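You operate a simulated robot arm through the tools that you are given. There is no shell and no other tool.

The job below is to be done with a simulated robot arm. You get a single attempt, and the scene is never put back.

TASK
Salt the small and the knot cheese on the corner bench with the salt shaker.
Fine: not so much that a rind forms; put the shaker back, then the small cheese on the narrow board; the rest stay where they lie. Set down upright: salt shaker.

The check looks at the end state, three seconds after you hand in, the way a careful person would. Anything else that was tipped, shoved, dropped, spilled or broken makes it a failure.

THE ROBOT
A 6-joint arm with a two-finger parallel gripper, fixed in place. Base frame: the origin is at the foot of the arm, x ahead of it, y to its left, z up. Units: cm, rad, N and s.
With the tool pointing down near the work surface it reaches from about 24 to 64 cm from the base axis. Its first joint turns from -1.152 to 1.152 rad. Payload 2.7 kg.
Tool frame: the origin (TCP) lies between the finger pads and is the grasp point; the fingertips stand 2.3 cm ahead of it; z points along the fingers, y is the line along which they close. Largest opening 9.4 cm; finger width 3.8, thickness 1; the body of the gripper, 5.4 by 9.6 cm, starts 3.9 cm behind the TCP.
Orientation is that of the tool frame in the base frame, as a unit quaternion [x, y, z, w]. With the fingers straight down and closing along the base's y, the tool's x points along the base's -x, its y along +y and its z along -z.

THE INTERFACE
- The arm moves only by the tool apply_moves. Its argument "rows" is a list of rows, each a list of 3 entries, a list of its own where there are three numbers: the turn, a rotation vector about the base's x, y, z in rad, then the shift along the base's x, y, z in mm, then the finger opening in mm, from 0 to 94. In form: [[[wx, wy, wz], [x, y, z], fingers], ...]. A call has 1 to 20 rows; each row is the pose to reach, as a shift and turn from the pose commanded when the call began. A row lasts 0.2 s, in which the tool goes at most 5 cm and 0.15 rad; a call with a longer step from one row to the next is refused whole, and so is a gripper value outside its range. A pose out of reach is approached as far as the arm can. The call stops where the force on the tool passes 40 N (or 10 N more than at its start, if that is more) or the arm is blocked; 0.2 s more then pass. Each finger travels about 4.5 cm/s and halts on what it meets, pressing with about 31 N; the grip force reading is that of the motor and also rises with nothing between the fingers. The clock runs only during rows and for 0.2 s after the last one: add rows that repeat a pose to give the fingers time. The reply holds the time, the measured pose of the TCP, the force on the tool along the base axes, the opening and the grip force, in the units named above and with some noise, with the torque about the TCP (base axes, N m) and any sound that the robot's microphone picked up, and new pictures: "pictures" is both (left out), scene, wrist or none.
- Cameras (640 x 400 px; columns grow to the right, rows downward): "scene" is fixed at [6.91, -42.75, 140.69]; the picture's right is [0.84, -0.55, 0.00], its down [-0.31, -0.47, -0.82] and it looks along [0.45, 0.69, -0.57] (base axes); focal length 346 px, centre (320, 200). "wrist" rides on the gripper at [8.7, 1.6, -7.4] in the tool frame; the picture's right is [-0.18, 0.98, 0.00], its down [-0.58, -0.11, -0.81] and it looks along [-0.79, -0.15, 0.59] (tool axes); focal length 243 px, centre (320, 200). There is no depth. A picture from a camera that has moved, and an enlarged one, comes with that camera's place and axes in the base frame and with its lens.
- zoom(camera, box): a new picture of the part [left, top, right, bottom] of that camera's present view, enlarged. No time passes.
- close_job(): hands the job in; it is judged then, once.

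Nothing tells you positions but the pictures and the camera data. Unless the task says otherwise, let go and move clear before handing in.

The tools are called after "Request:" as a command line: name --argument value ..., lists and objects as JSON in quotes. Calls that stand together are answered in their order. apply_moves: Moves the arm, as the interface text tells. Its arguments: {"type":"object","properties":{"rows":{"type":"array","items":{"type":"array"}},"pictures":{"type":"string","enum":["both","scene","wrist","none"]}},"required":["rows"]} The other tools are called the same way: zoom (camera, box) takes an enlarged picture of a part of a camera's view; close_job () hands the job in.

At the start:

```text
t: 0.0
position: [38.37, -12.14, 115.31]
tool_rot: [0.001, 1.0, -0.001, 0.001]
force: [-0.9, 0.7, -0.4]
moment: [-0.02, 0.02, 0.0]
opening: 9.39
grasp_force: 0.1
```

scene: 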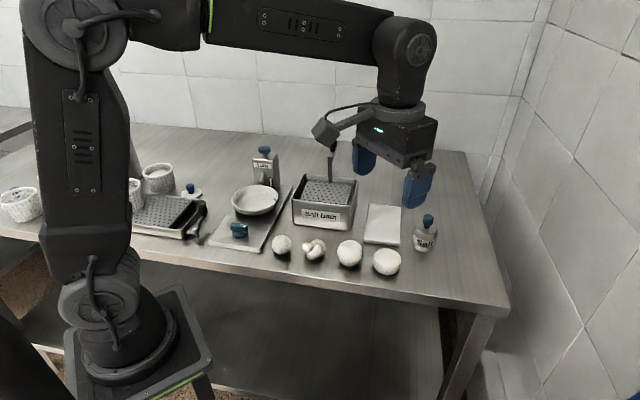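
wrist: 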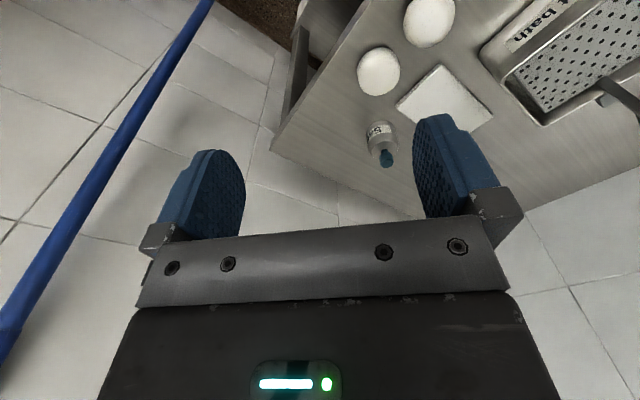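

I see a steel corner bench with a salt shaker at the right, a white board, four cheeses in a row, and a salt bath. I'll look closer before moving.

Request:
zoom --camera "scene" --box '[260, 160, 460, 285]'

Request:
zoom --camera "scene" --box '[100, 140, 300, 265]'

Request:
zoom --camera "wrist" --box '[320, 0, 640, 200]'

```text
3.20 times, centred on (360, 222) of scene
camera zoom: at [6.91, -42.75, 140.69], right [0.84, -0.55, 0.0], down [-0.31, -0.47, -0.82], along [0.45, 0.69, -0.57], focal length 1107 px, centre (192, 128)
```

zoom: 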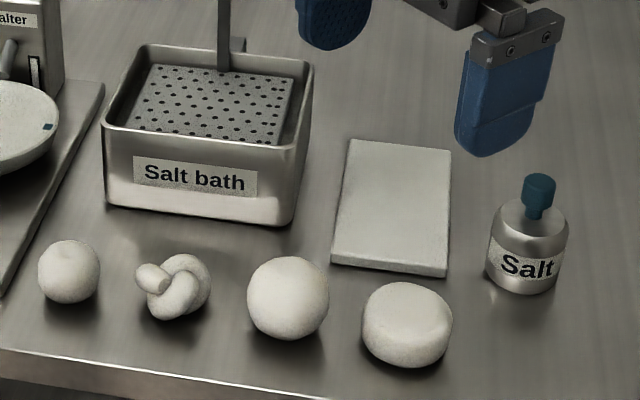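

```text
3.20 times, centred on (200, 202) of scene
camera zoom: at [6.91, -42.75, 140.69], right [0.84, -0.55, 0.0], down [-0.31, -0.47, -0.82], along [0.45, 0.69, -0.57], focal length 1107 px, centre (704, 192)
```

zoom: 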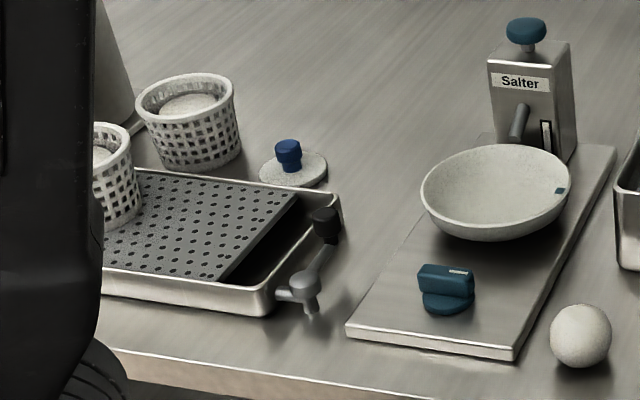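

```text
2.00 times, centred on (480, 100) of wrist
camera zoom: at [29.81, -10.55, 122.83], right [0.19, 0.98, 0.0], down [0.58, -0.11, 0.81], along [0.79, -0.15, -0.59], focal length 485 px, centre (0, 400)
```

zoom: 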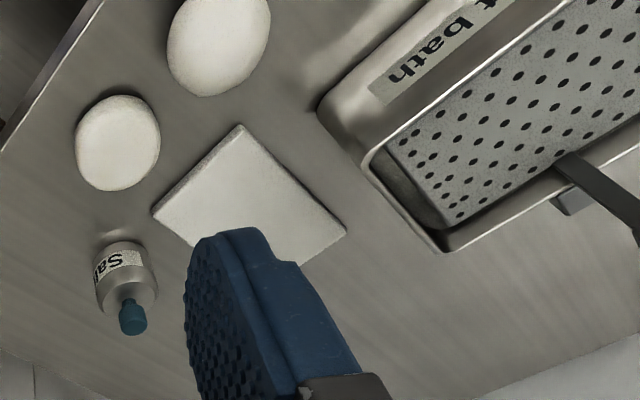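

The shaker seems to stand near (60, -5), with the table top near z = 86. The small cheese is the leftmost ball and the knot is next to it. I'll zoom tighter to check the shaker's cap and the boards.

Request:
zoom --camera "scene" --box '[400, 205, 450, 255]'

Request:
zoom --camera "wrist" --box '[355, 110, 415, 170]'

Request:
zoom --camera "scene" --box '[265, 225, 345, 275]'

Request:
zoom --camera "scene" --box '[0, 130, 220, 260]'

```text
8.00 times, centred on (425, 230) of scene
camera zoom: at [6.91, -42.75, 140.69], right [0.84, -0.55, 0.0], down [-0.31, -0.47, -0.82], along [0.45, 0.69, -0.57], focal length 2767 px, centre (-520, -40)
```

zoom: 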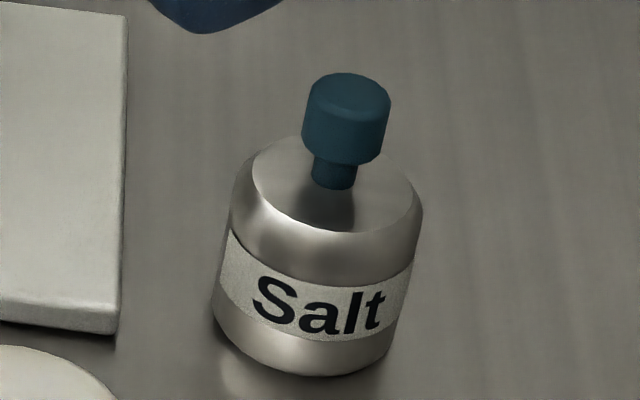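

```text
6.67 times, centred on (385, 140) of wrist
camera zoom: at [29.81, -10.55, 122.83], right [0.19, 0.98, 0.0], down [0.58, -0.11, 0.81], along [0.79, -0.15, -0.59], focal length 1618 px, centre (-113, 600)
```

zoom: 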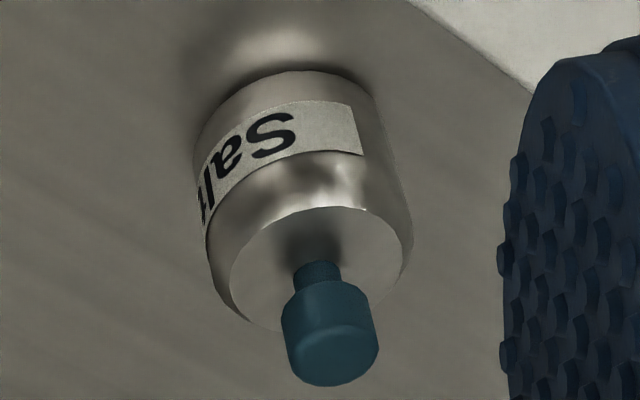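

```text
8.00 times, centred on (305, 250) of scene
camera zoom: at [6.91, -42.75, 140.69], right [0.84, -0.55, 0.0], down [-0.31, -0.47, -0.82], along [0.45, 0.69, -0.57], focal length 2767 px, centre (440, -200)
```

zoom: 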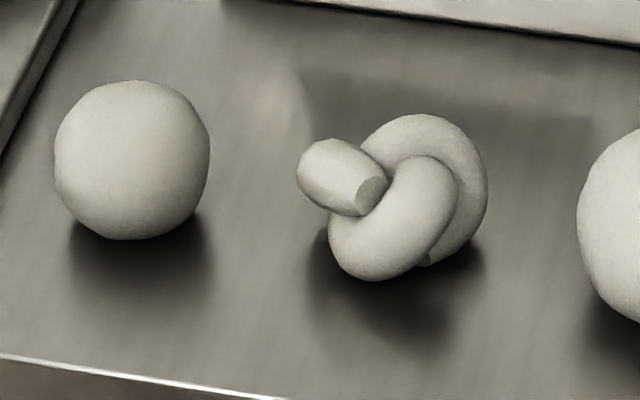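

```text
2.91 times, centred on (110, 195) of scene
camera zoom: at [6.91, -42.75, 140.69], right [0.84, -0.55, 0.0], down [-0.31, -0.47, -0.82], along [0.45, 0.69, -0.57], focal length 1006 px, centre (931, 214)
```

zoom: 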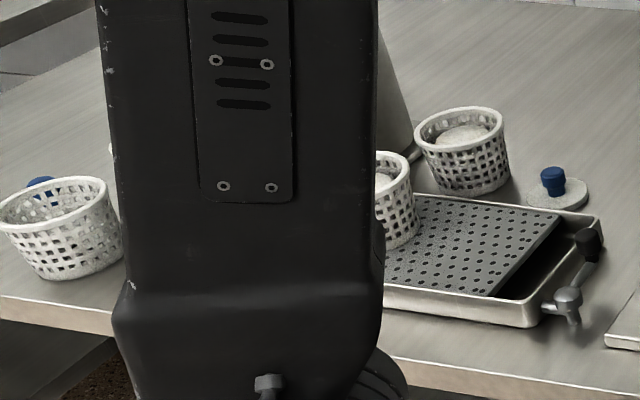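

The shaker's teal cap looks like a grip knob about 2.3 cm wide, with its top near z = 94.3, and I see no holes in the lid. I'll move to a point above the shaker at a safe height and check the alignment.

Request:
apply_moves --rows '[[[0, 0, 0], [36, 11.7, -18], 60], [[0, 0, 0], [72, 23.4, -36], 60], [[0, 0, 0], [108, 35, -54], 60], [[0, 0, 0], [144, 47, -72], 60], [[0, 0, 0], [180, 58.7, -90], 60], [[0, 0, 0], [216.3, 70.4, -108], 60], [[0, 0, 0], [216.3, 70.4, -108], 60]]'

```text
t: 1.6
position: [60.02, -5.33, 104.48]
tool_rot: [0.0, 1.0, 0.0, 0.0]
force: [-0.2, -0.1, 0.2]
moment: [0.0, -0.01, 0.0]
opening: 6.02
grasp_force: 0.2
camera wrist: at [51.41, -3.62, 112.01], right [0.19, 0.98, 0.0], down [0.58, -0.11, 0.81], along [0.79, -0.15, -0.59], focal length 243 px, centre (320, 200)
```

scene: 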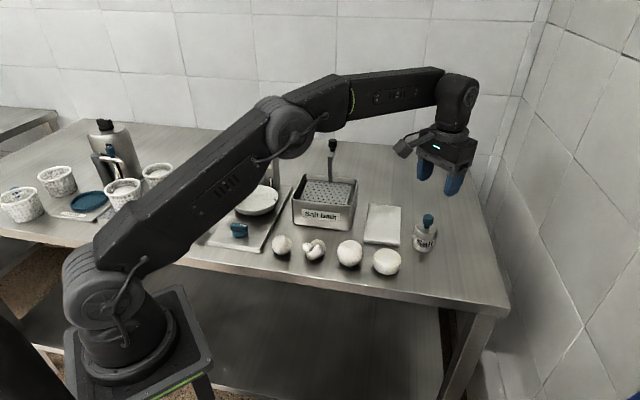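
wrist: 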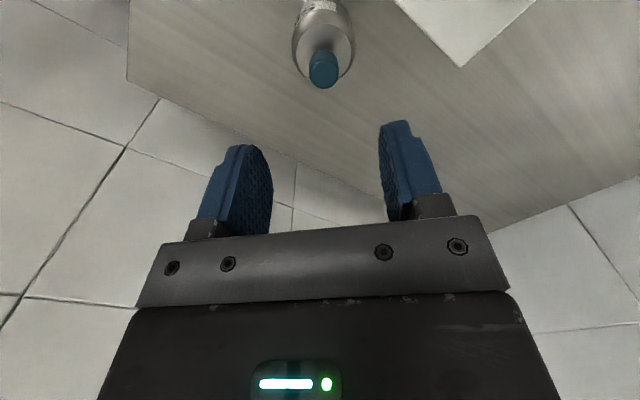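

The knob is close to directly below the tool. I'll zoom the wrist view to refine its position.

Request:
zoom --camera "wrist" --box '[270, 0, 390, 120]'

Request:
zoom --camera "scene" --box '[20, 110, 260, 250]'

```text
3.33 times, centred on (330, 60) of wrist
camera zoom: at [51.41, -3.62, 112.01], right [0.19, 0.98, 0.0], down [0.58, -0.11, 0.81], along [0.79, -0.15, -0.59], focal length 809 px, centre (287, 667)
```

zoom: 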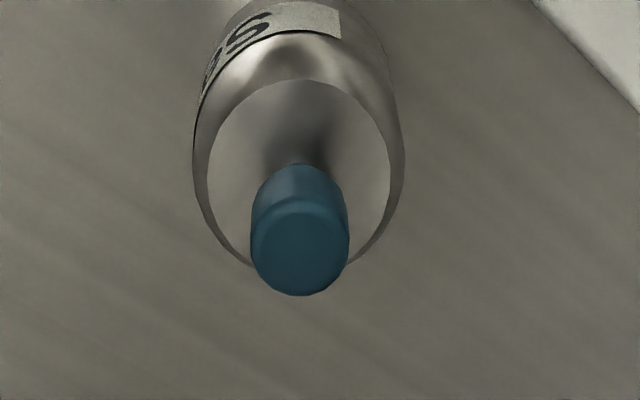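

```text
2.67 times, centred on (140, 180) of scene
camera zoom: at [6.92, -42.75, 140.69], right [0.84, -0.55, 0.0], down [-0.31, -0.47, -0.82], along [0.45, 0.69, -0.57], focal length 922 px, centre (800, 253)
```

zoom: 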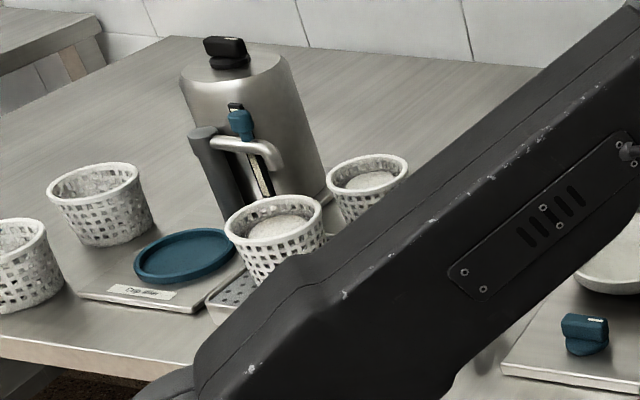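

Knob centre is at about (60.0, -5.0), so I'll descend to z ≈ 94.1 and close on it.

Request:
apply_moves --rows '[[[0, 0, 0], [0, 2, -35], 60], [[0, 0, 0], [0, 2, -65], 60], [[0, 0, 0], [0, 2, -90], 60], [[0, 0, 0], [0, 2, -104], 60], [[0, 0, 0], [0, 2, -104], 60]]'

```text
t: 2.8
position: [60.04, -4.96, 94.08]
tool_rot: [0.001, 1.0, 0.0, 0.0]
force: [0.5, 0.4, -0.6]
moment: [0.0, -0.01, -0.01]
opening: 6.01
grasp_force: 0.1
camera wrist: at [51.37, -3.38, 101.66], right [0.19, 0.98, 0.0], down [0.58, -0.11, 0.81], along [0.79, -0.15, -0.59], focal length 243 px, centre (320, 200)
```

scene: 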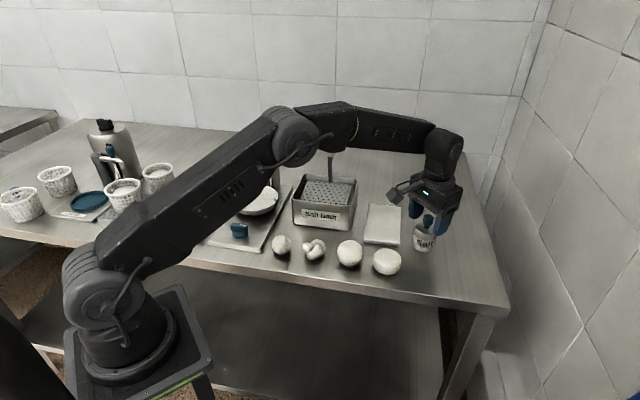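
wrist: 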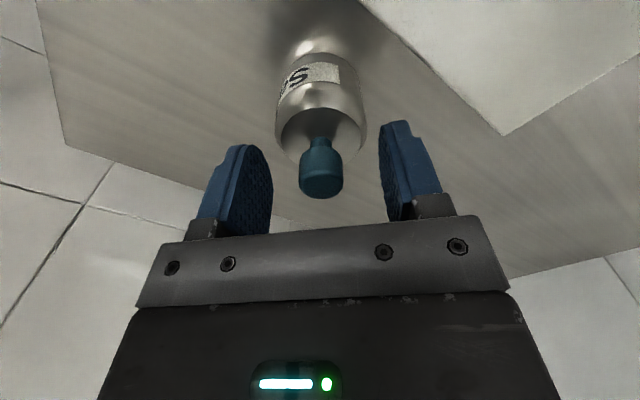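

The knob is centred between the fingers, so I'm closing the grip.

Request:
apply_moves --rows '[[[0, 0, 0], [0, 0, 0], 10], [[0, 0, 0], [0, 0, 0], 10], [[0, 0, 0], [0, 0, 0], 10], [[0, 0, 0], [0, 0, 0], 10], [[0, 0, 0], [0, 0, 0], 10]]'

Request:
zoom --camera "wrist" --box '[230, 20, 430, 220]'

```text
t: 4.0
position: [59.92, -5.04, 94.12]
tool_rot: [0.001, 1.0, 0.002, 0.0]
force: [0.0, 0.5, 0.4]
moment: [0.04, 0.0, 0.01]
opening: 2.09
grasp_force: 30.7
camera wrist: at [51.37, -3.38, 101.69], right [0.19, 0.98, 0.0], down [0.58, -0.11, 0.81], along [0.79, -0.15, -0.59], focal length 243 px, centre (320, 200)
```

scene: 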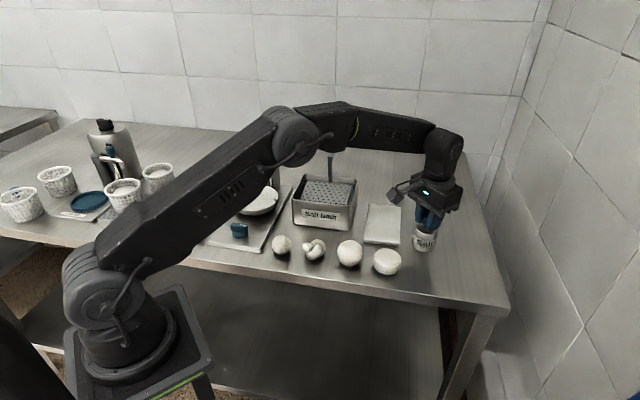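
wrist: 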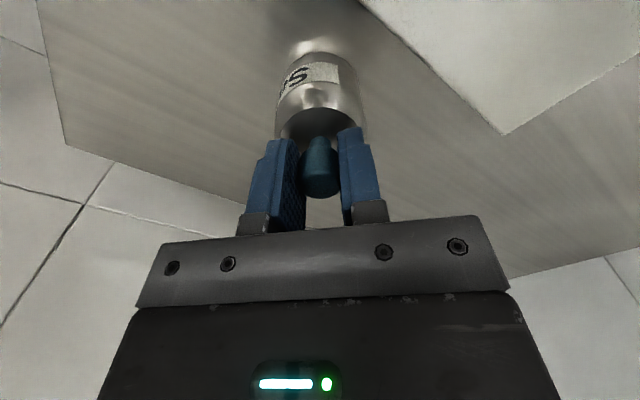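

```text
2.00 times, centred on (330, 120) of wrist
camera zoom: at [51.37, -3.38, 101.69], right [0.19, 0.98, 0.0], down [0.58, -0.11, 0.81], along [0.79, -0.15, -0.59], focal length 485 px, centre (300, 360)
```

zoom: 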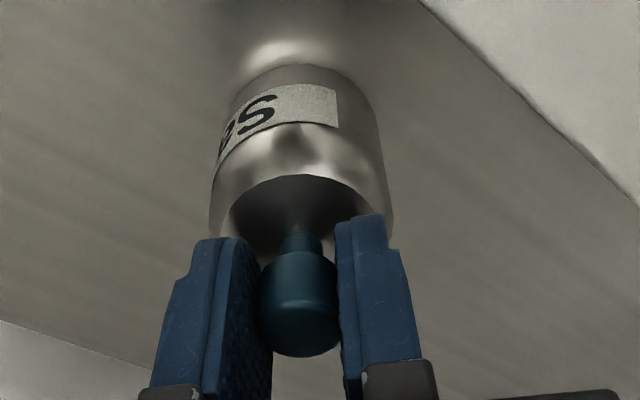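

The knob is gripped at 2.1 cm. I'll lift gently and watch the weight and whether anything falls out.

Request:
apply_moves --rows '[[[0, 0, 0], [0, 0, 3], 10], [[0, 0, 0], [0, 0, 8], 10], [[0, 0, 0], [0, 0, 15], 10], [[0, 0, 0], [0, 0, 23], 10], [[0, 0, 0], [0, 0, 31], 10], [[0, 0, 0], [0, 0, 39], 10], [[0, 0, 0], [0, 0, 46], 10], [[0, 0, 0], [0, 0, 52], 10], [[0, 0, 0], [0, 0, 56], 10], [[0, 0, 0], [0, 0, 58], 10], [[0, 0, 0], [0, 0, 58], 10]]'

Request:
zoom --camera "scene" --box '[385, 190, 465, 270]'

Request:
zoom --camera "wrist" --box '[230, 0, 430, 200]'

```text
t: 6.4
position: [60.03, -4.88, 99.95]
tool_rot: [0.001, 1.0, 0.0, 0.0]
force: [0.0, 0.6, -0.7]
moment: [0.0, -0.02, 0.03]
opening: 2.08
grasp_force: 30.4
camera wrist: at [51.39, -3.25, 107.46], right [0.19, 0.98, 0.0], down [0.58, -0.11, 0.81], along [0.79, -0.15, -0.59], focal length 243 px, centre (320, 200)
```

scene: 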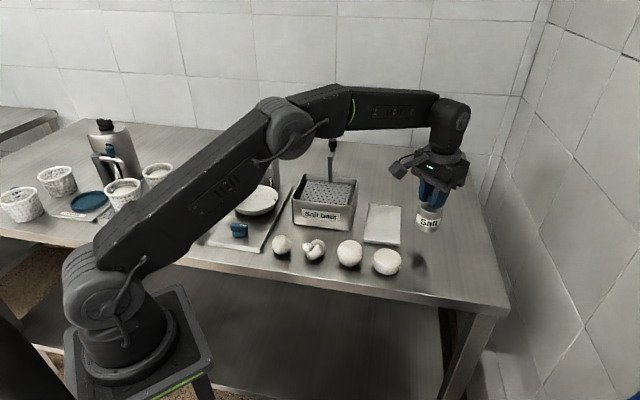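
wrist: 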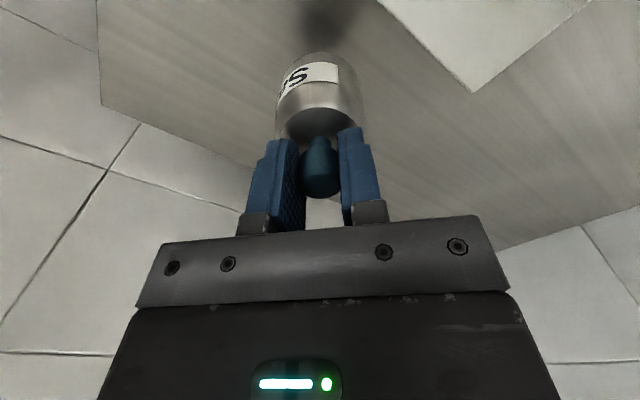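

```text
5.00 times, centred on (425, 230) of scene
camera zoom: at [6.92, -42.75, 140.69], right [0.84, -0.55, 0.0], down [-0.31, -0.47, -0.82], along [0.45, 0.69, -0.57], focal length 1729 px, centre (-205, 50)
```

zoom: 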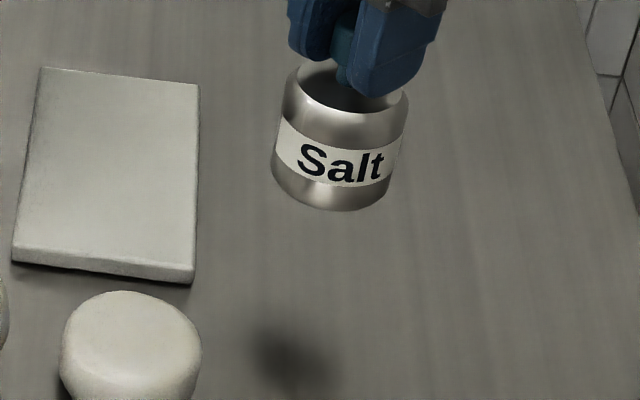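

```text
2.00 times, centred on (330, 100) of wrist
camera zoom: at [51.39, -3.25, 107.46], right [0.19, 0.98, 0.0], down [0.58, -0.11, 0.81], along [0.79, -0.15, -0.59], focal length 485 px, centre (300, 400)
```

zoom: 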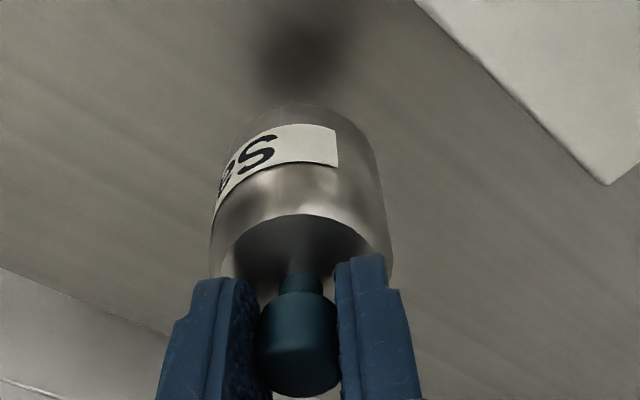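

The shaker is held and nothing is leaking visibly. I'll carry it smoothly between the cheeses and the bath to just above the knot cheese, without passing over the other cheeses.

Request:
apply_moves --rows '[[[0, 0, 0], [-5, 0, 4], 10], [[0, 0, 0], [-15, 1, 10], 10], [[0, 0, 0], [-30, 3, 18], 10], [[0, 0, 0], [-46, 5, 26], 10], [[0, 0, 0], [-62, 6, 32], 10], [[0, 0, 0], [-77, 8, 36], 10], [[0, 0, 0], [-90, 13, 38], 10], [[0, 0, 0], [-102, 23, 38], 10], [[0, 0, 0], [-115, 35, 38], 10], [[0, 0, 0], [-128, 48, 38], 10], [[0, 0, 0], [-141, 61, 38], 10], [[0, 0, 0], [-154, 74, 38], 10], [[0, 0, 0], [-167, 87, 38], 10], [[0, 0, 0], [-180, 97, 38], 10], [[0, 0, 0], [-193, 102, 38], 10], [[0, 0, 0], [-206, 103, 38], 10], [[0, 0, 0], [-217, 103, 38], 10], [[0, 0, 0], [-225, 103, 38], 10], [[0, 0, 0], [-230, 103, 38], 10], [[0, 0, 0], [-231, 103, 38], 10]]'

Request:
zoom --camera "scene" --box '[260, 190, 420, 290]'

Request:
zoom --camera "wrist" --box '[200, 0, 440, 150]'

```text
t: 10.6
position: [36.86, 5.4, 103.75]
tool_rot: [0.001, 1.0, 0.001, 0.0]
force: [0.2, -0.1, -1.3]
moment: [-0.01, 0.02, 0.02]
opening: 2.1
grasp_force: 31.0
camera wrist: at [28.31, 6.98, 111.24], right [0.19, 0.98, 0.0], down [0.58, -0.11, 0.81], along [0.79, -0.15, -0.59], focal length 243 px, centre (320, 200)
```

scene: 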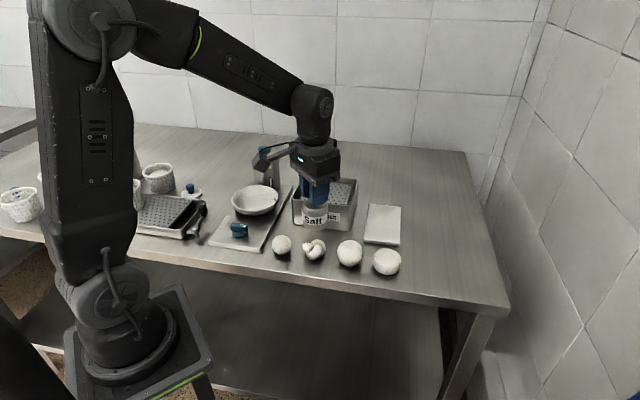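
wrist: 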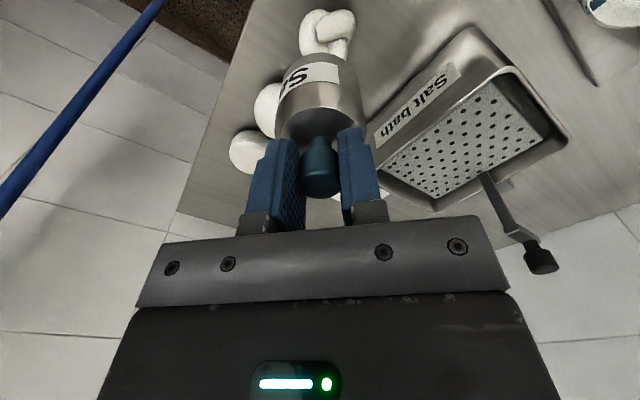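

```text
4.00 times, centred on (340, 240) of scene
camera zoom: at [6.92, -42.75, 140.69], right [0.84, -0.55, 0.0], down [-0.31, -0.47, -0.82], along [0.45, 0.69, -0.57], focal length 1384 px, centre (240, 40)
```

zoom: 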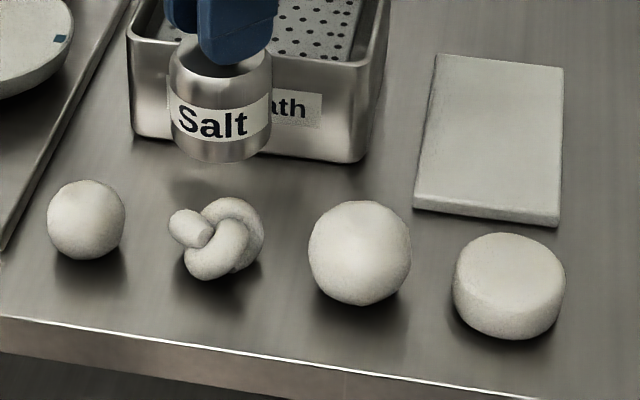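

```text
2.67 times, centred on (320, 75) of wrist
camera zoom: at [28.31, 6.98, 111.24], right [0.19, 0.98, 0.0], down [0.58, -0.11, 0.81], along [0.79, -0.15, -0.59], focal length 647 px, centre (320, 533)
```

zoom: 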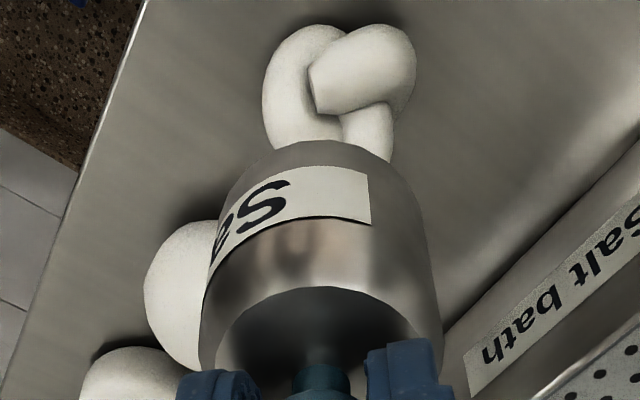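

The shaker is over the knot at about (36.7, 5.7). I'll lower it to about 2 cm above the cheese and try a short, gentle vertical shake to learn how it dispenses.

Request:
apply_moves --rows '[[[0, 0, 0], [-1, 1, -8], 10], [[0, 0, 0], [-2, 3, -17], 10], [[0, 0, 0], [-2, 3, -24], 10], [[0, 0, 0], [-2, 3, -24], 10], [[0, 0, 0], [-2, 3, -14], 10], [[0, 0, 0], [-2, 3, -24], 10], [[0, 0, 0], [-2, 3, -14], 10], [[0, 0, 0], [-2, 3, -24], 10], [[0, 0, 0], [-2, 3, -24], 10]]'

Request:
zoom --camera "scene" --box '[265, 200, 345, 275]'

Request:
zoom --camera "wrist" --box '[240, 0, 400, 100]'

```text
t: 12.6
position: [36.79, 5.8, 101.26]
tool_rot: [0.001, 1.0, 0.0, 0.0]
force: [0.2, 0.5, -2.1]
moment: [-0.03, -0.01, -0.03]
opening: 2.08
grasp_force: 30.9
camera wrist: at [28.15, 7.34, 108.85], right [0.19, 0.98, 0.0], down [0.58, -0.11, 0.81], along [0.79, -0.15, -0.59], focal length 243 px, centre (320, 200)
```

scene: 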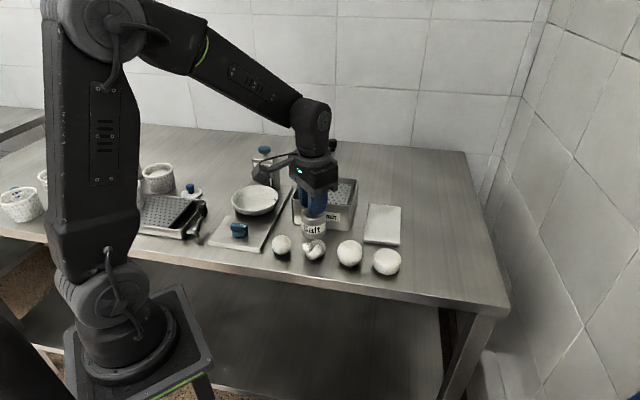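
wrist: 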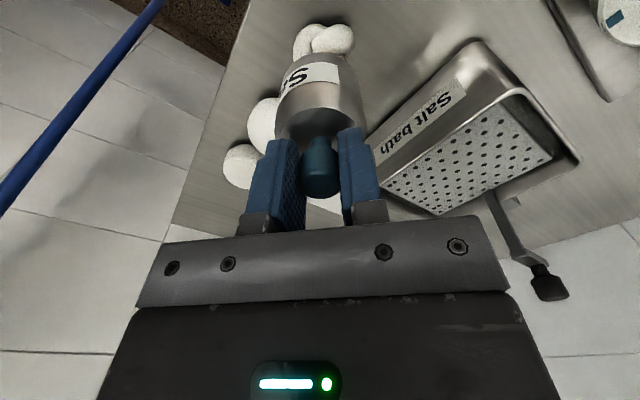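

```text
5.33 times, centred on (305, 238) of scene
camera zoom: at [6.92, -42.75, 140.69], right [0.84, -0.55, 0.0], down [-0.31, -0.47, -0.82], along [0.45, 0.69, -0.57], focal length 1845 px, centre (400, 0)
```

zoom: 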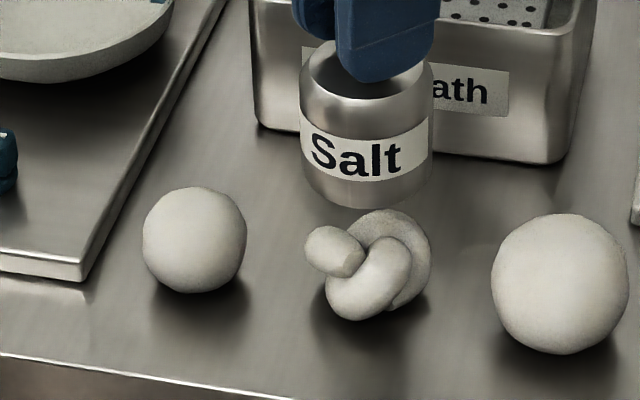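

```text
4.00 times, centred on (320, 50) of wrist
camera zoom: at [28.15, 7.34, 108.85], right [0.19, 0.98, 0.0], down [0.58, -0.11, 0.81], along [0.79, -0.15, -0.59], focal length 970 px, centre (320, 800)
```

zoom: 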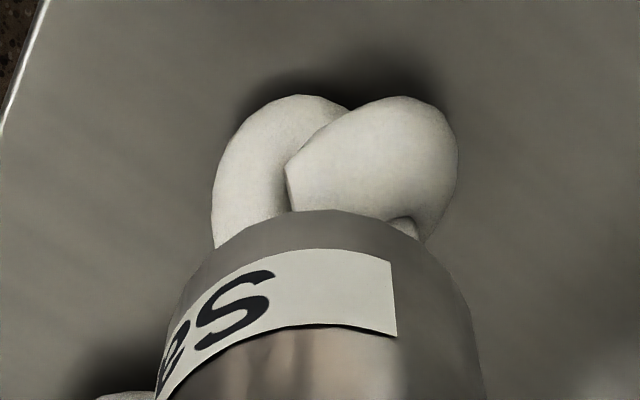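

No clear salt has come out yet. I'll look very closely at the knot before shaking harder.

Request:
zoom --camera "scene" --box '[298, 235, 328, 265]'

Request:
zoom --camera "wrist" --box '[285, 15, 365, 65]'

Request:
zoom --camera "scene" --box '[268, 230, 298, 260]'

```text
13.33 times, centred on (313, 250) of scene
camera zoom: at [6.92, -42.75, 140.69], right [0.84, -0.55, 0.0], down [-0.31, -0.47, -0.82], along [0.45, 0.69, -0.57], focal length 4612 px, centre (413, -467)
```

zoom: 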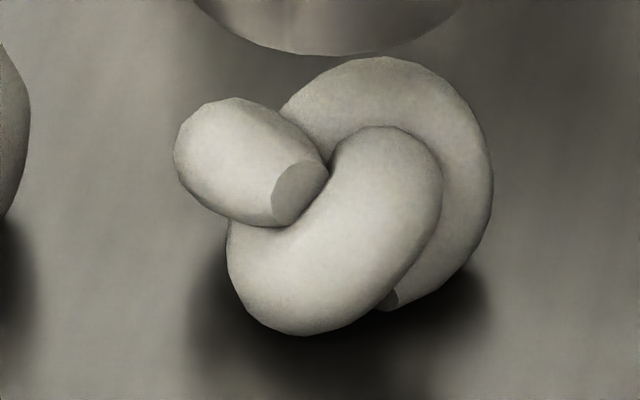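

```text
8.00 times, centred on (325, 40) of wrist
camera zoom: at [28.15, 7.34, 108.85], right [0.19, 0.98, 0.0], down [0.58, -0.11, 0.81], along [0.79, -0.15, -0.59], focal length 1941 px, centre (280, 1480)
```

zoom: 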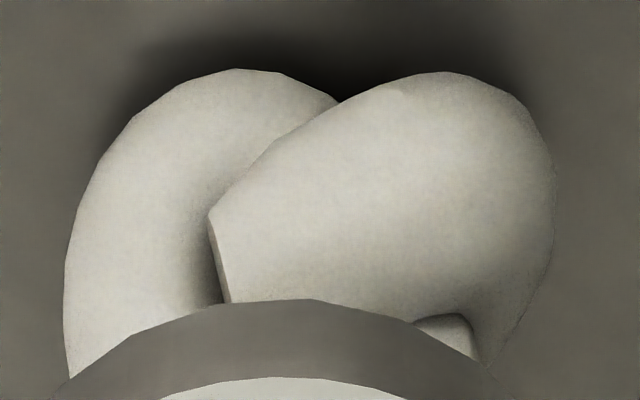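

```text
13.33 times, centred on (283, 245) of scene
camera zoom: at [6.92, -42.75, 140.69], right [0.84, -0.55, 0.0], down [-0.31, -0.47, -0.82], along [0.45, 0.69, -0.57], focal length 4612 px, centre (813, -400)
```

zoom: 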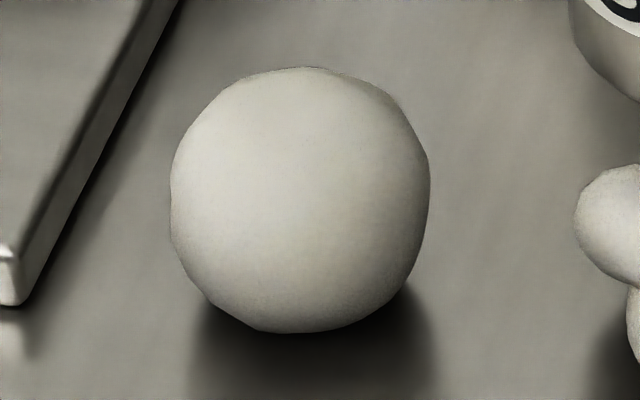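

No salt fell with the gentle shake. I'll try a slightly stronger one, two strokes of 25 mm, in place over the knot.

Request:
apply_moves --rows '[[[0, 0, 0], [0, 0, 25], 10], [[0, 0, 0], [0, 0, 0], 10], [[0, 0, 0], [0, 0, 25], 10], [[0, 0, 0], [0, 0, 0], 10], [[0, 0, 0], [0, 0, 0], 10]]'

Request:
zoom --camera "scene" --box '[290, 215, 340, 265]'

Request:
zoom --camera "wrist" --box '[285, 15, 365, 65]'

```text
t: 13.8
position: [36.7, 5.58, 101.45]
tool_rot: [0.002, 1.0, -0.001, -0.001]
force: [0.1, -0.7, -1.2]
moment: [-0.01, 0.03, 0.01]
opening: 2.08
grasp_force: 30.5
camera wrist: at [28.0, 7.26, 108.96], right [0.19, 0.98, 0.0], down [0.58, -0.11, 0.81], along [0.79, -0.15, -0.59], focal length 243 px, centre (320, 200)
```

scene: 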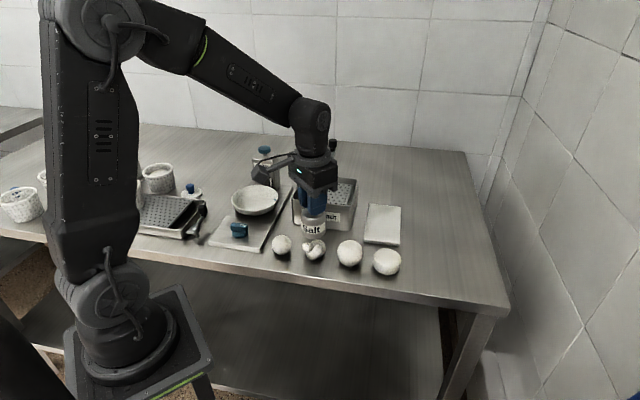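
wrist: 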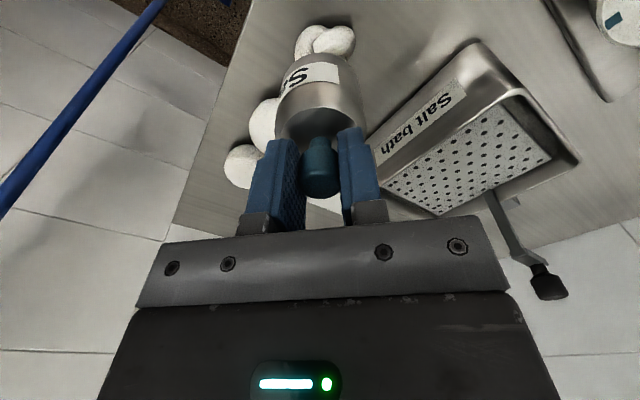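

```text
8.00 times, centred on (315, 240) of scene
camera zoom: at [6.92, -42.75, 140.69], right [0.84, -0.55, 0.0], down [-0.31, -0.47, -0.82], along [0.45, 0.69, -0.57], focal length 2767 px, centre (360, -120)
```

zoom: 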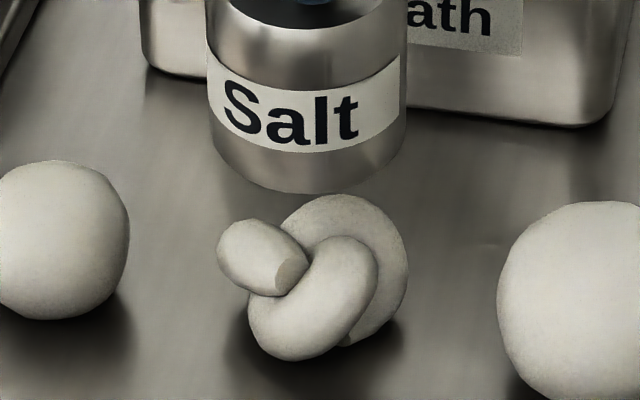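

```text
8.00 times, centred on (325, 40) of wrist
camera zoom: at [28.0, 7.26, 108.96], right [0.19, 0.98, 0.0], down [0.58, -0.11, 0.81], along [0.79, -0.15, -0.59], focal length 1941 px, centre (280, 1480)
```

zoom: 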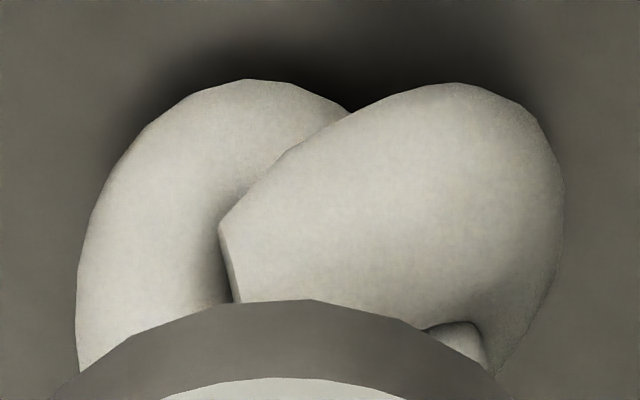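

Still nothing visible. I'll try larger vertical strokes of about 48 mm, straight above the knot.

Request:
apply_moves --rows '[[[0, 0, 0], [0, 0, 48], 10], [[0, 0, 0], [0, 0, 0], 10], [[0, 0, 0], [0, 0, 48], 10], [[0, 0, 0], [0, 0, 0], 10], [[0, 0, 0], [0, 0, 0], 10]]'

Request:
zoom --camera "scene" --box '[290, 215, 340, 265]'

Request:
zoom --camera "wrist" --box '[285, 15, 365, 65]'

```text
t: 15.0
position: [36.69, 5.71, 101.41]
tool_rot: [0.001, 1.0, 0.0, 0.0]
force: [-0.1, 0.4, -1.7]
moment: [0.01, 0.0, 0.03]
opening: 2.09
grasp_force: 31.1
camera wrist: at [28.11, 7.34, 108.81], right [0.19, 0.98, 0.0], down [0.58, -0.11, 0.81], along [0.79, -0.15, -0.59], focal length 243 px, centre (320, 200)
```

scene: 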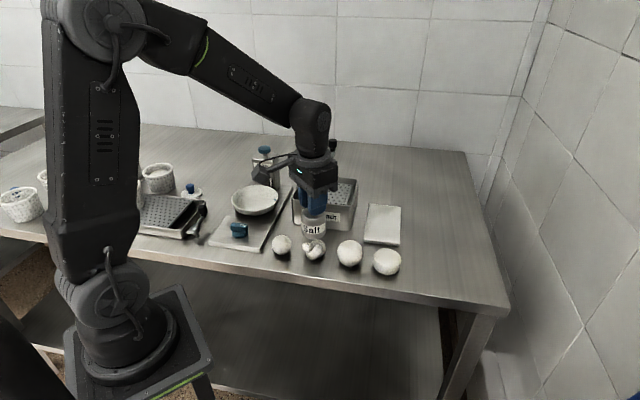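
wrist: 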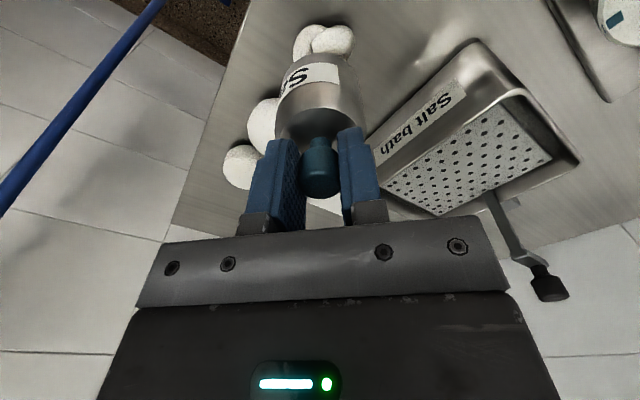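

```text
8.00 times, centred on (315, 240) of scene
camera zoom: at [6.92, -42.75, 140.69], right [0.84, -0.55, 0.0], down [-0.31, -0.47, -0.82], along [0.45, 0.69, -0.57], focal length 2767 px, centre (360, -120)
```

zoom: 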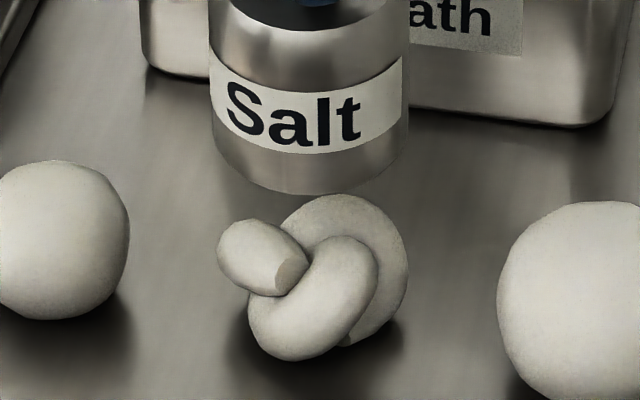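

```text
8.00 times, centred on (325, 40) of wrist
camera zoom: at [28.11, 7.34, 108.81], right [0.19, 0.98, 0.0], down [0.58, -0.11, 0.81], along [0.79, -0.15, -0.59], focal length 1941 px, centre (280, 1480)
```

zoom: 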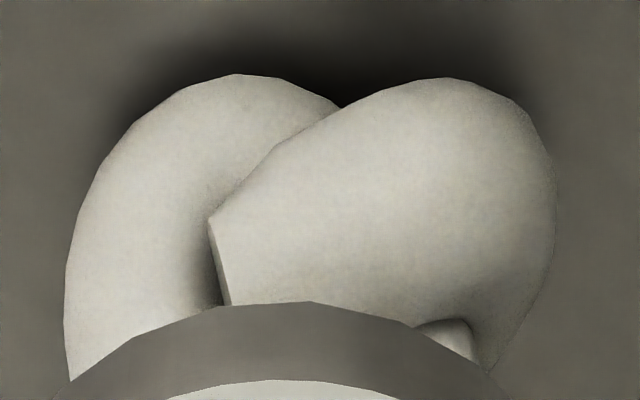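

Vertical shaking released nothing visible. I'll raise the shaker and tilt it so the scene camera can see its underside and any holes, keeping it under 90° so it cannot pour from the top.

Request:
apply_moves --rows '[[[0, 0, 0], [0, 0, 15], 10], [[0, 0, 0], [0, 0, 35], 10], [[0, 0, 0], [0, 0, 60], 10], [[0, 0, 0], [0, 0, 85], 10], [[0, 0, 0], [0, 0, 100], 10], [[-0.08, 0, 0], [0, 0, 105], 10], [[-0.18, 0, 0], [0, 0, 105], 10], [[-0.28, 0, 0], [0, 0, 105], 10], [[-0.38, 0, 0], [0, 0, 105], 10], [[-0.48, 0, 0], [0, 0, 105], 10], [[-0.58, 0, 0], [0, 0, 105], 10], [[-0.68, 0, 0], [0, 0, 105], 10], [[-0.78, 0, 0], [0, 0, 105], 10], [[-0.88, 0, 0], [0, 0, 105], 10], [[-0.98, 0, 0], [0, 0, 105], 10], [[-1.06, 0, 0], [0, 0, 105], 10], [[-1.1, 0, 0], [0, 0, 105], 10], [[-1.1, 0, 0], [0, 0, 105], 10]]'

```text
t: 18.8
position: [36.73, 5.71, 111.96]
tool_rot: [0.0, 0.852, -0.523, 0.001]
force: [-0.6, 0.7, -0.7]
moment: [0.09, 0.03, 0.0]
opening: 2.09
grasp_force: 31.3
camera wrist: at [28.11, 13.03, 113.86], right [0.19, 0.44, -0.88], down [0.58, 0.67, 0.46], along [0.79, -0.59, -0.13], focal length 243 px, centre (320, 200)
```

scene: 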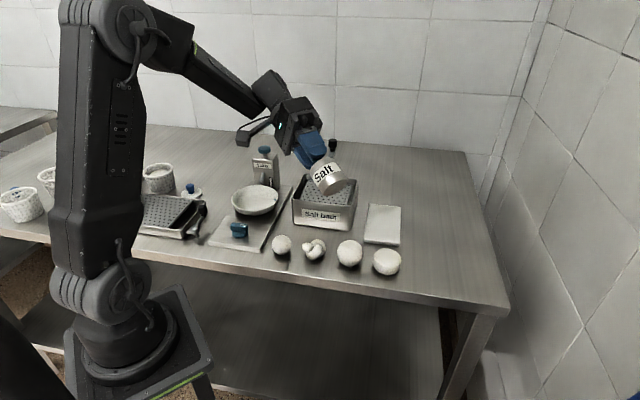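
wrist: 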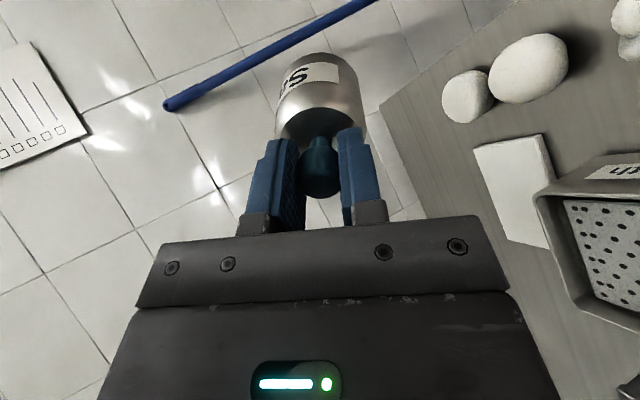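

Request:
zoom --camera "scene" --box '[300, 150, 360, 200]'

Request:
zoom --camera "wrist" --box '[0, 30, 110, 180]'

Request:
zoom --camera "scene" --box '[270, 220, 350, 270]'

```text
8.00 times, centred on (330, 175) of scene
camera zoom: at [6.92, -42.75, 140.69], right [0.84, -0.55, 0.0], down [-0.31, -0.47, -0.82], along [0.45, 0.69, -0.57], focal length 2767 px, centre (240, 400)
```

zoom: 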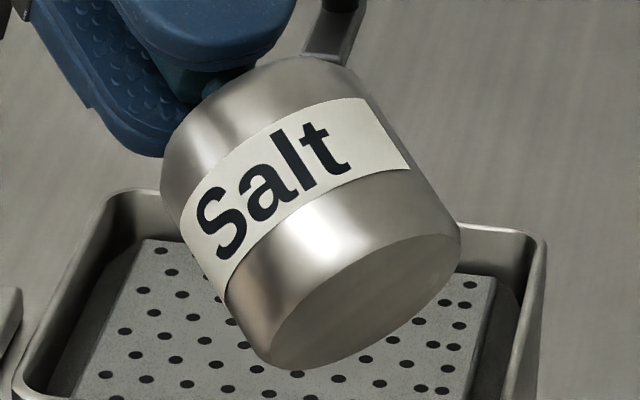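

```text
2.67 times, centred on (55, 105) of wrist
camera zoom: at [28.11, 13.03, 113.86], right [0.19, 0.44, -0.88], down [0.58, 0.67, 0.46], along [0.79, -0.59, -0.13], focal length 647 px, centre (1027, 453)
```

zoom: 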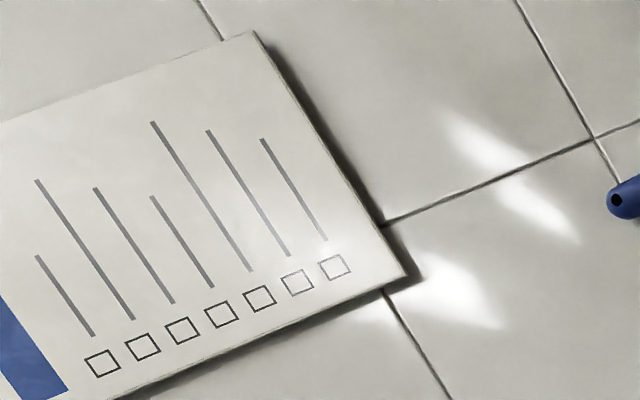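

```text
8.00 times, centred on (310, 245) of scene
camera zoom: at [6.92, -42.75, 140.69], right [0.84, -0.55, 0.0], down [-0.31, -0.47, -0.82], along [0.45, 0.69, -0.57], focal length 2767 px, centre (400, -160)
```

zoom: 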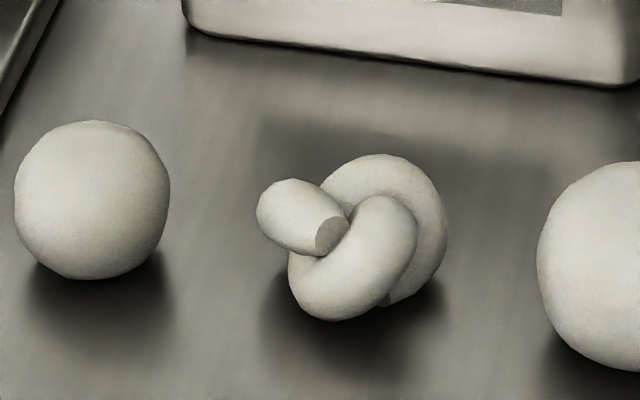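

The bottom is solid and there are no holes in it, so the salt must come out of the cap end when the shaker is tipped. I'll bring it upright again, then swing the tool so the wrist lies off the bench on the -y side with the camera up. Then I can tip the shaker past horizontal over the knot.

Request:
apply_moves --rows '[[[0.1, 0, 0], [0, 0, 0], 10], [[0.22, 0, 0], [0, 0, 0], 10], [[0.34, 0, 0], [0, 0, 0], 10], [[0.46, 0, 0], [0, 0, 0], 10], [[0.58, 0, 0], [0, 0, 0], 10], [[0.7, 0, 0], [0, 0, 0], 10], [[0.82, 0, 0], [0, 0, 0], 10], [[0.94, 0, 0], [0, 0, 0], 10], [[1.04, 0, 0], [0, 0, 0], 10], [[1.1, 0, 0], [0, 0, 0], 10], [[1.1, 0, 0], [0, 0, 0], 10]]' --pictures "none"

Request:
apply_moves --rows '[[[0.06, 0.06, -0.06], [0, 0, 0], 10], [[0.13, 0.13, -0.13], [0, 0, 0], 10], [[0.2, 0.2, -0.2], [0, 0, 0], 10], [[0.27, 0.27, -0.27], [0, 0, 0], 10], [[0.34, 0.34, -0.34], [0, 0, 0], 10], [[0.41, 0.41, -0.41], [0, 0, 0], 10], [[0.48, 0.48, -0.48], [0, 0, 0], 10], [[0.55, 0.55, -0.55], [0, 0, 0], 10], [[0.62, 0.62, -0.62], [0, 0, 0], 10], [[0.69, 0.69, -0.69], [0, 0, 0], 10], [[0.76, 0.76, -0.76], [0, 0, 0], 10], [[0.83, 0.83, -0.83], [0, 0, 0], 10], [[0.87, 0.87, -0.87], [0, 0, 0], 10], [[0.87, 0.87, -0.87], [0, 0, 0], 10]]'

```text
t: 21.2
position: [36.75, 5.65, 111.85]
tool_rot: [0.001, 1.0, 0.0, 0.001]
force: [-0.1, -0.1, -1.2]
moment: [0.02, 0.0, -0.02]
opening: 2.1
grasp_force: 30.6
```

```text
t: 24.2
position: [36.85, 5.64, 111.9]
tool_rot: [0.396, 0.728, 0.395, -0.396]
force: [0.5, 0.5, -1.5]
moment: [-0.09, -0.02, -0.04]
opening: 2.09
grasp_force: 30.9
camera wrist: at [36.98, 1.89, 122.83], right [0.94, 0.32, 0.09], down [0.33, -0.91, -0.24], along [0.01, 0.26, -0.97], focal length 243 px, centre (320, 200)
```

scene: 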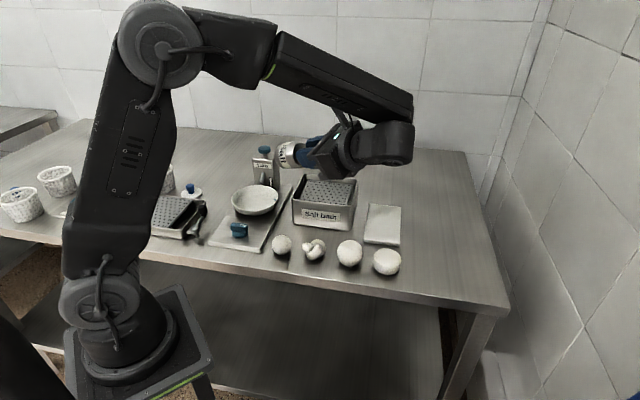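
wrist: 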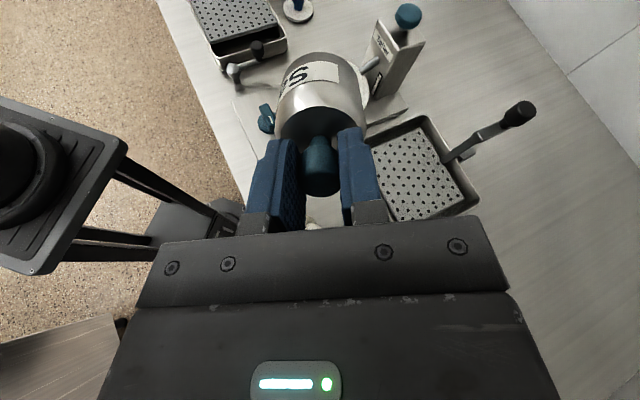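

The pose tracks well and the wrist is over free space. I'll continue to tool-horizontal while lowering a little.

Request:
apply_moves --rows '[[[0.06, 0.06, -0.06], [0, 0, -10], 10], [[0.13, 0.13, -0.13], [0, 0, -25], 10], [[0.2, 0.2, -0.2], [0, 0, -40], 10], [[0.27, 0.27, -0.27], [0, 0, -55], 10], [[0.32, 0.32, -0.32], [0, 0, -66], 10], [[0.34, 0.34, -0.34], [0, 0, -70], 10], [[0.34, 0.34, -0.34], [0, 0, -70], 10]]'

Request:
zoom --camera "scene" --box '[240, 160, 440, 290]'

```text
t: 25.8
position: [36.98, 5.72, 104.91]
tool_rot: [0.501, 0.498, 0.5, -0.5]
force: [0.1, 0.3, -1.7]
moment: [-0.06, 0.01, 0.0]
opening: 2.11
grasp_force: 31.0
camera wrist: at [38.59, -1.79, 113.47], right [0.98, 0.0, -0.19], down [-0.11, -0.81, -0.58], along [-0.15, 0.59, -0.79], focal length 243 px, centre (320, 200)
```

scene: 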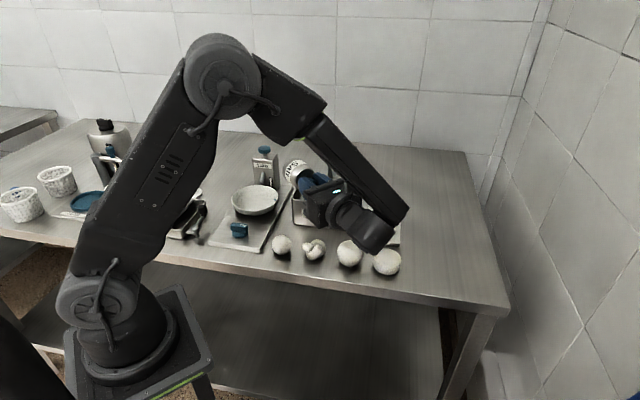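
wrist: 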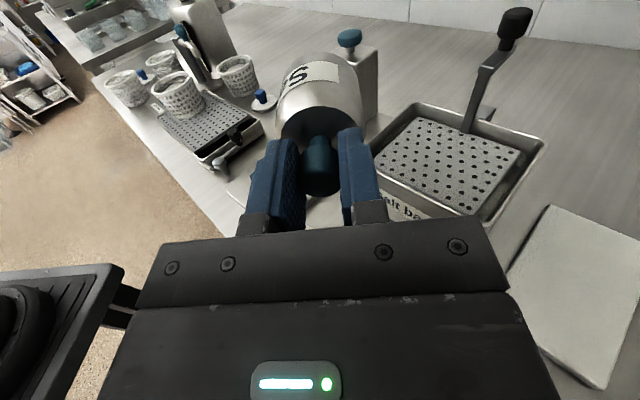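

```text
3.08 times, centred on (340, 225) of scene
camera zoom: at [6.92, -42.75, 140.69], right [0.84, -0.55, 0.0], down [-0.31, -0.47, -0.82], along [0.45, 0.69, -0.57], focal length 1064 px, centre (258, 123)
```

zoom: 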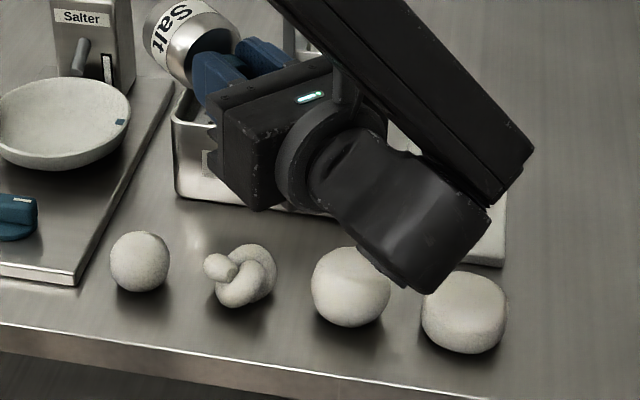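

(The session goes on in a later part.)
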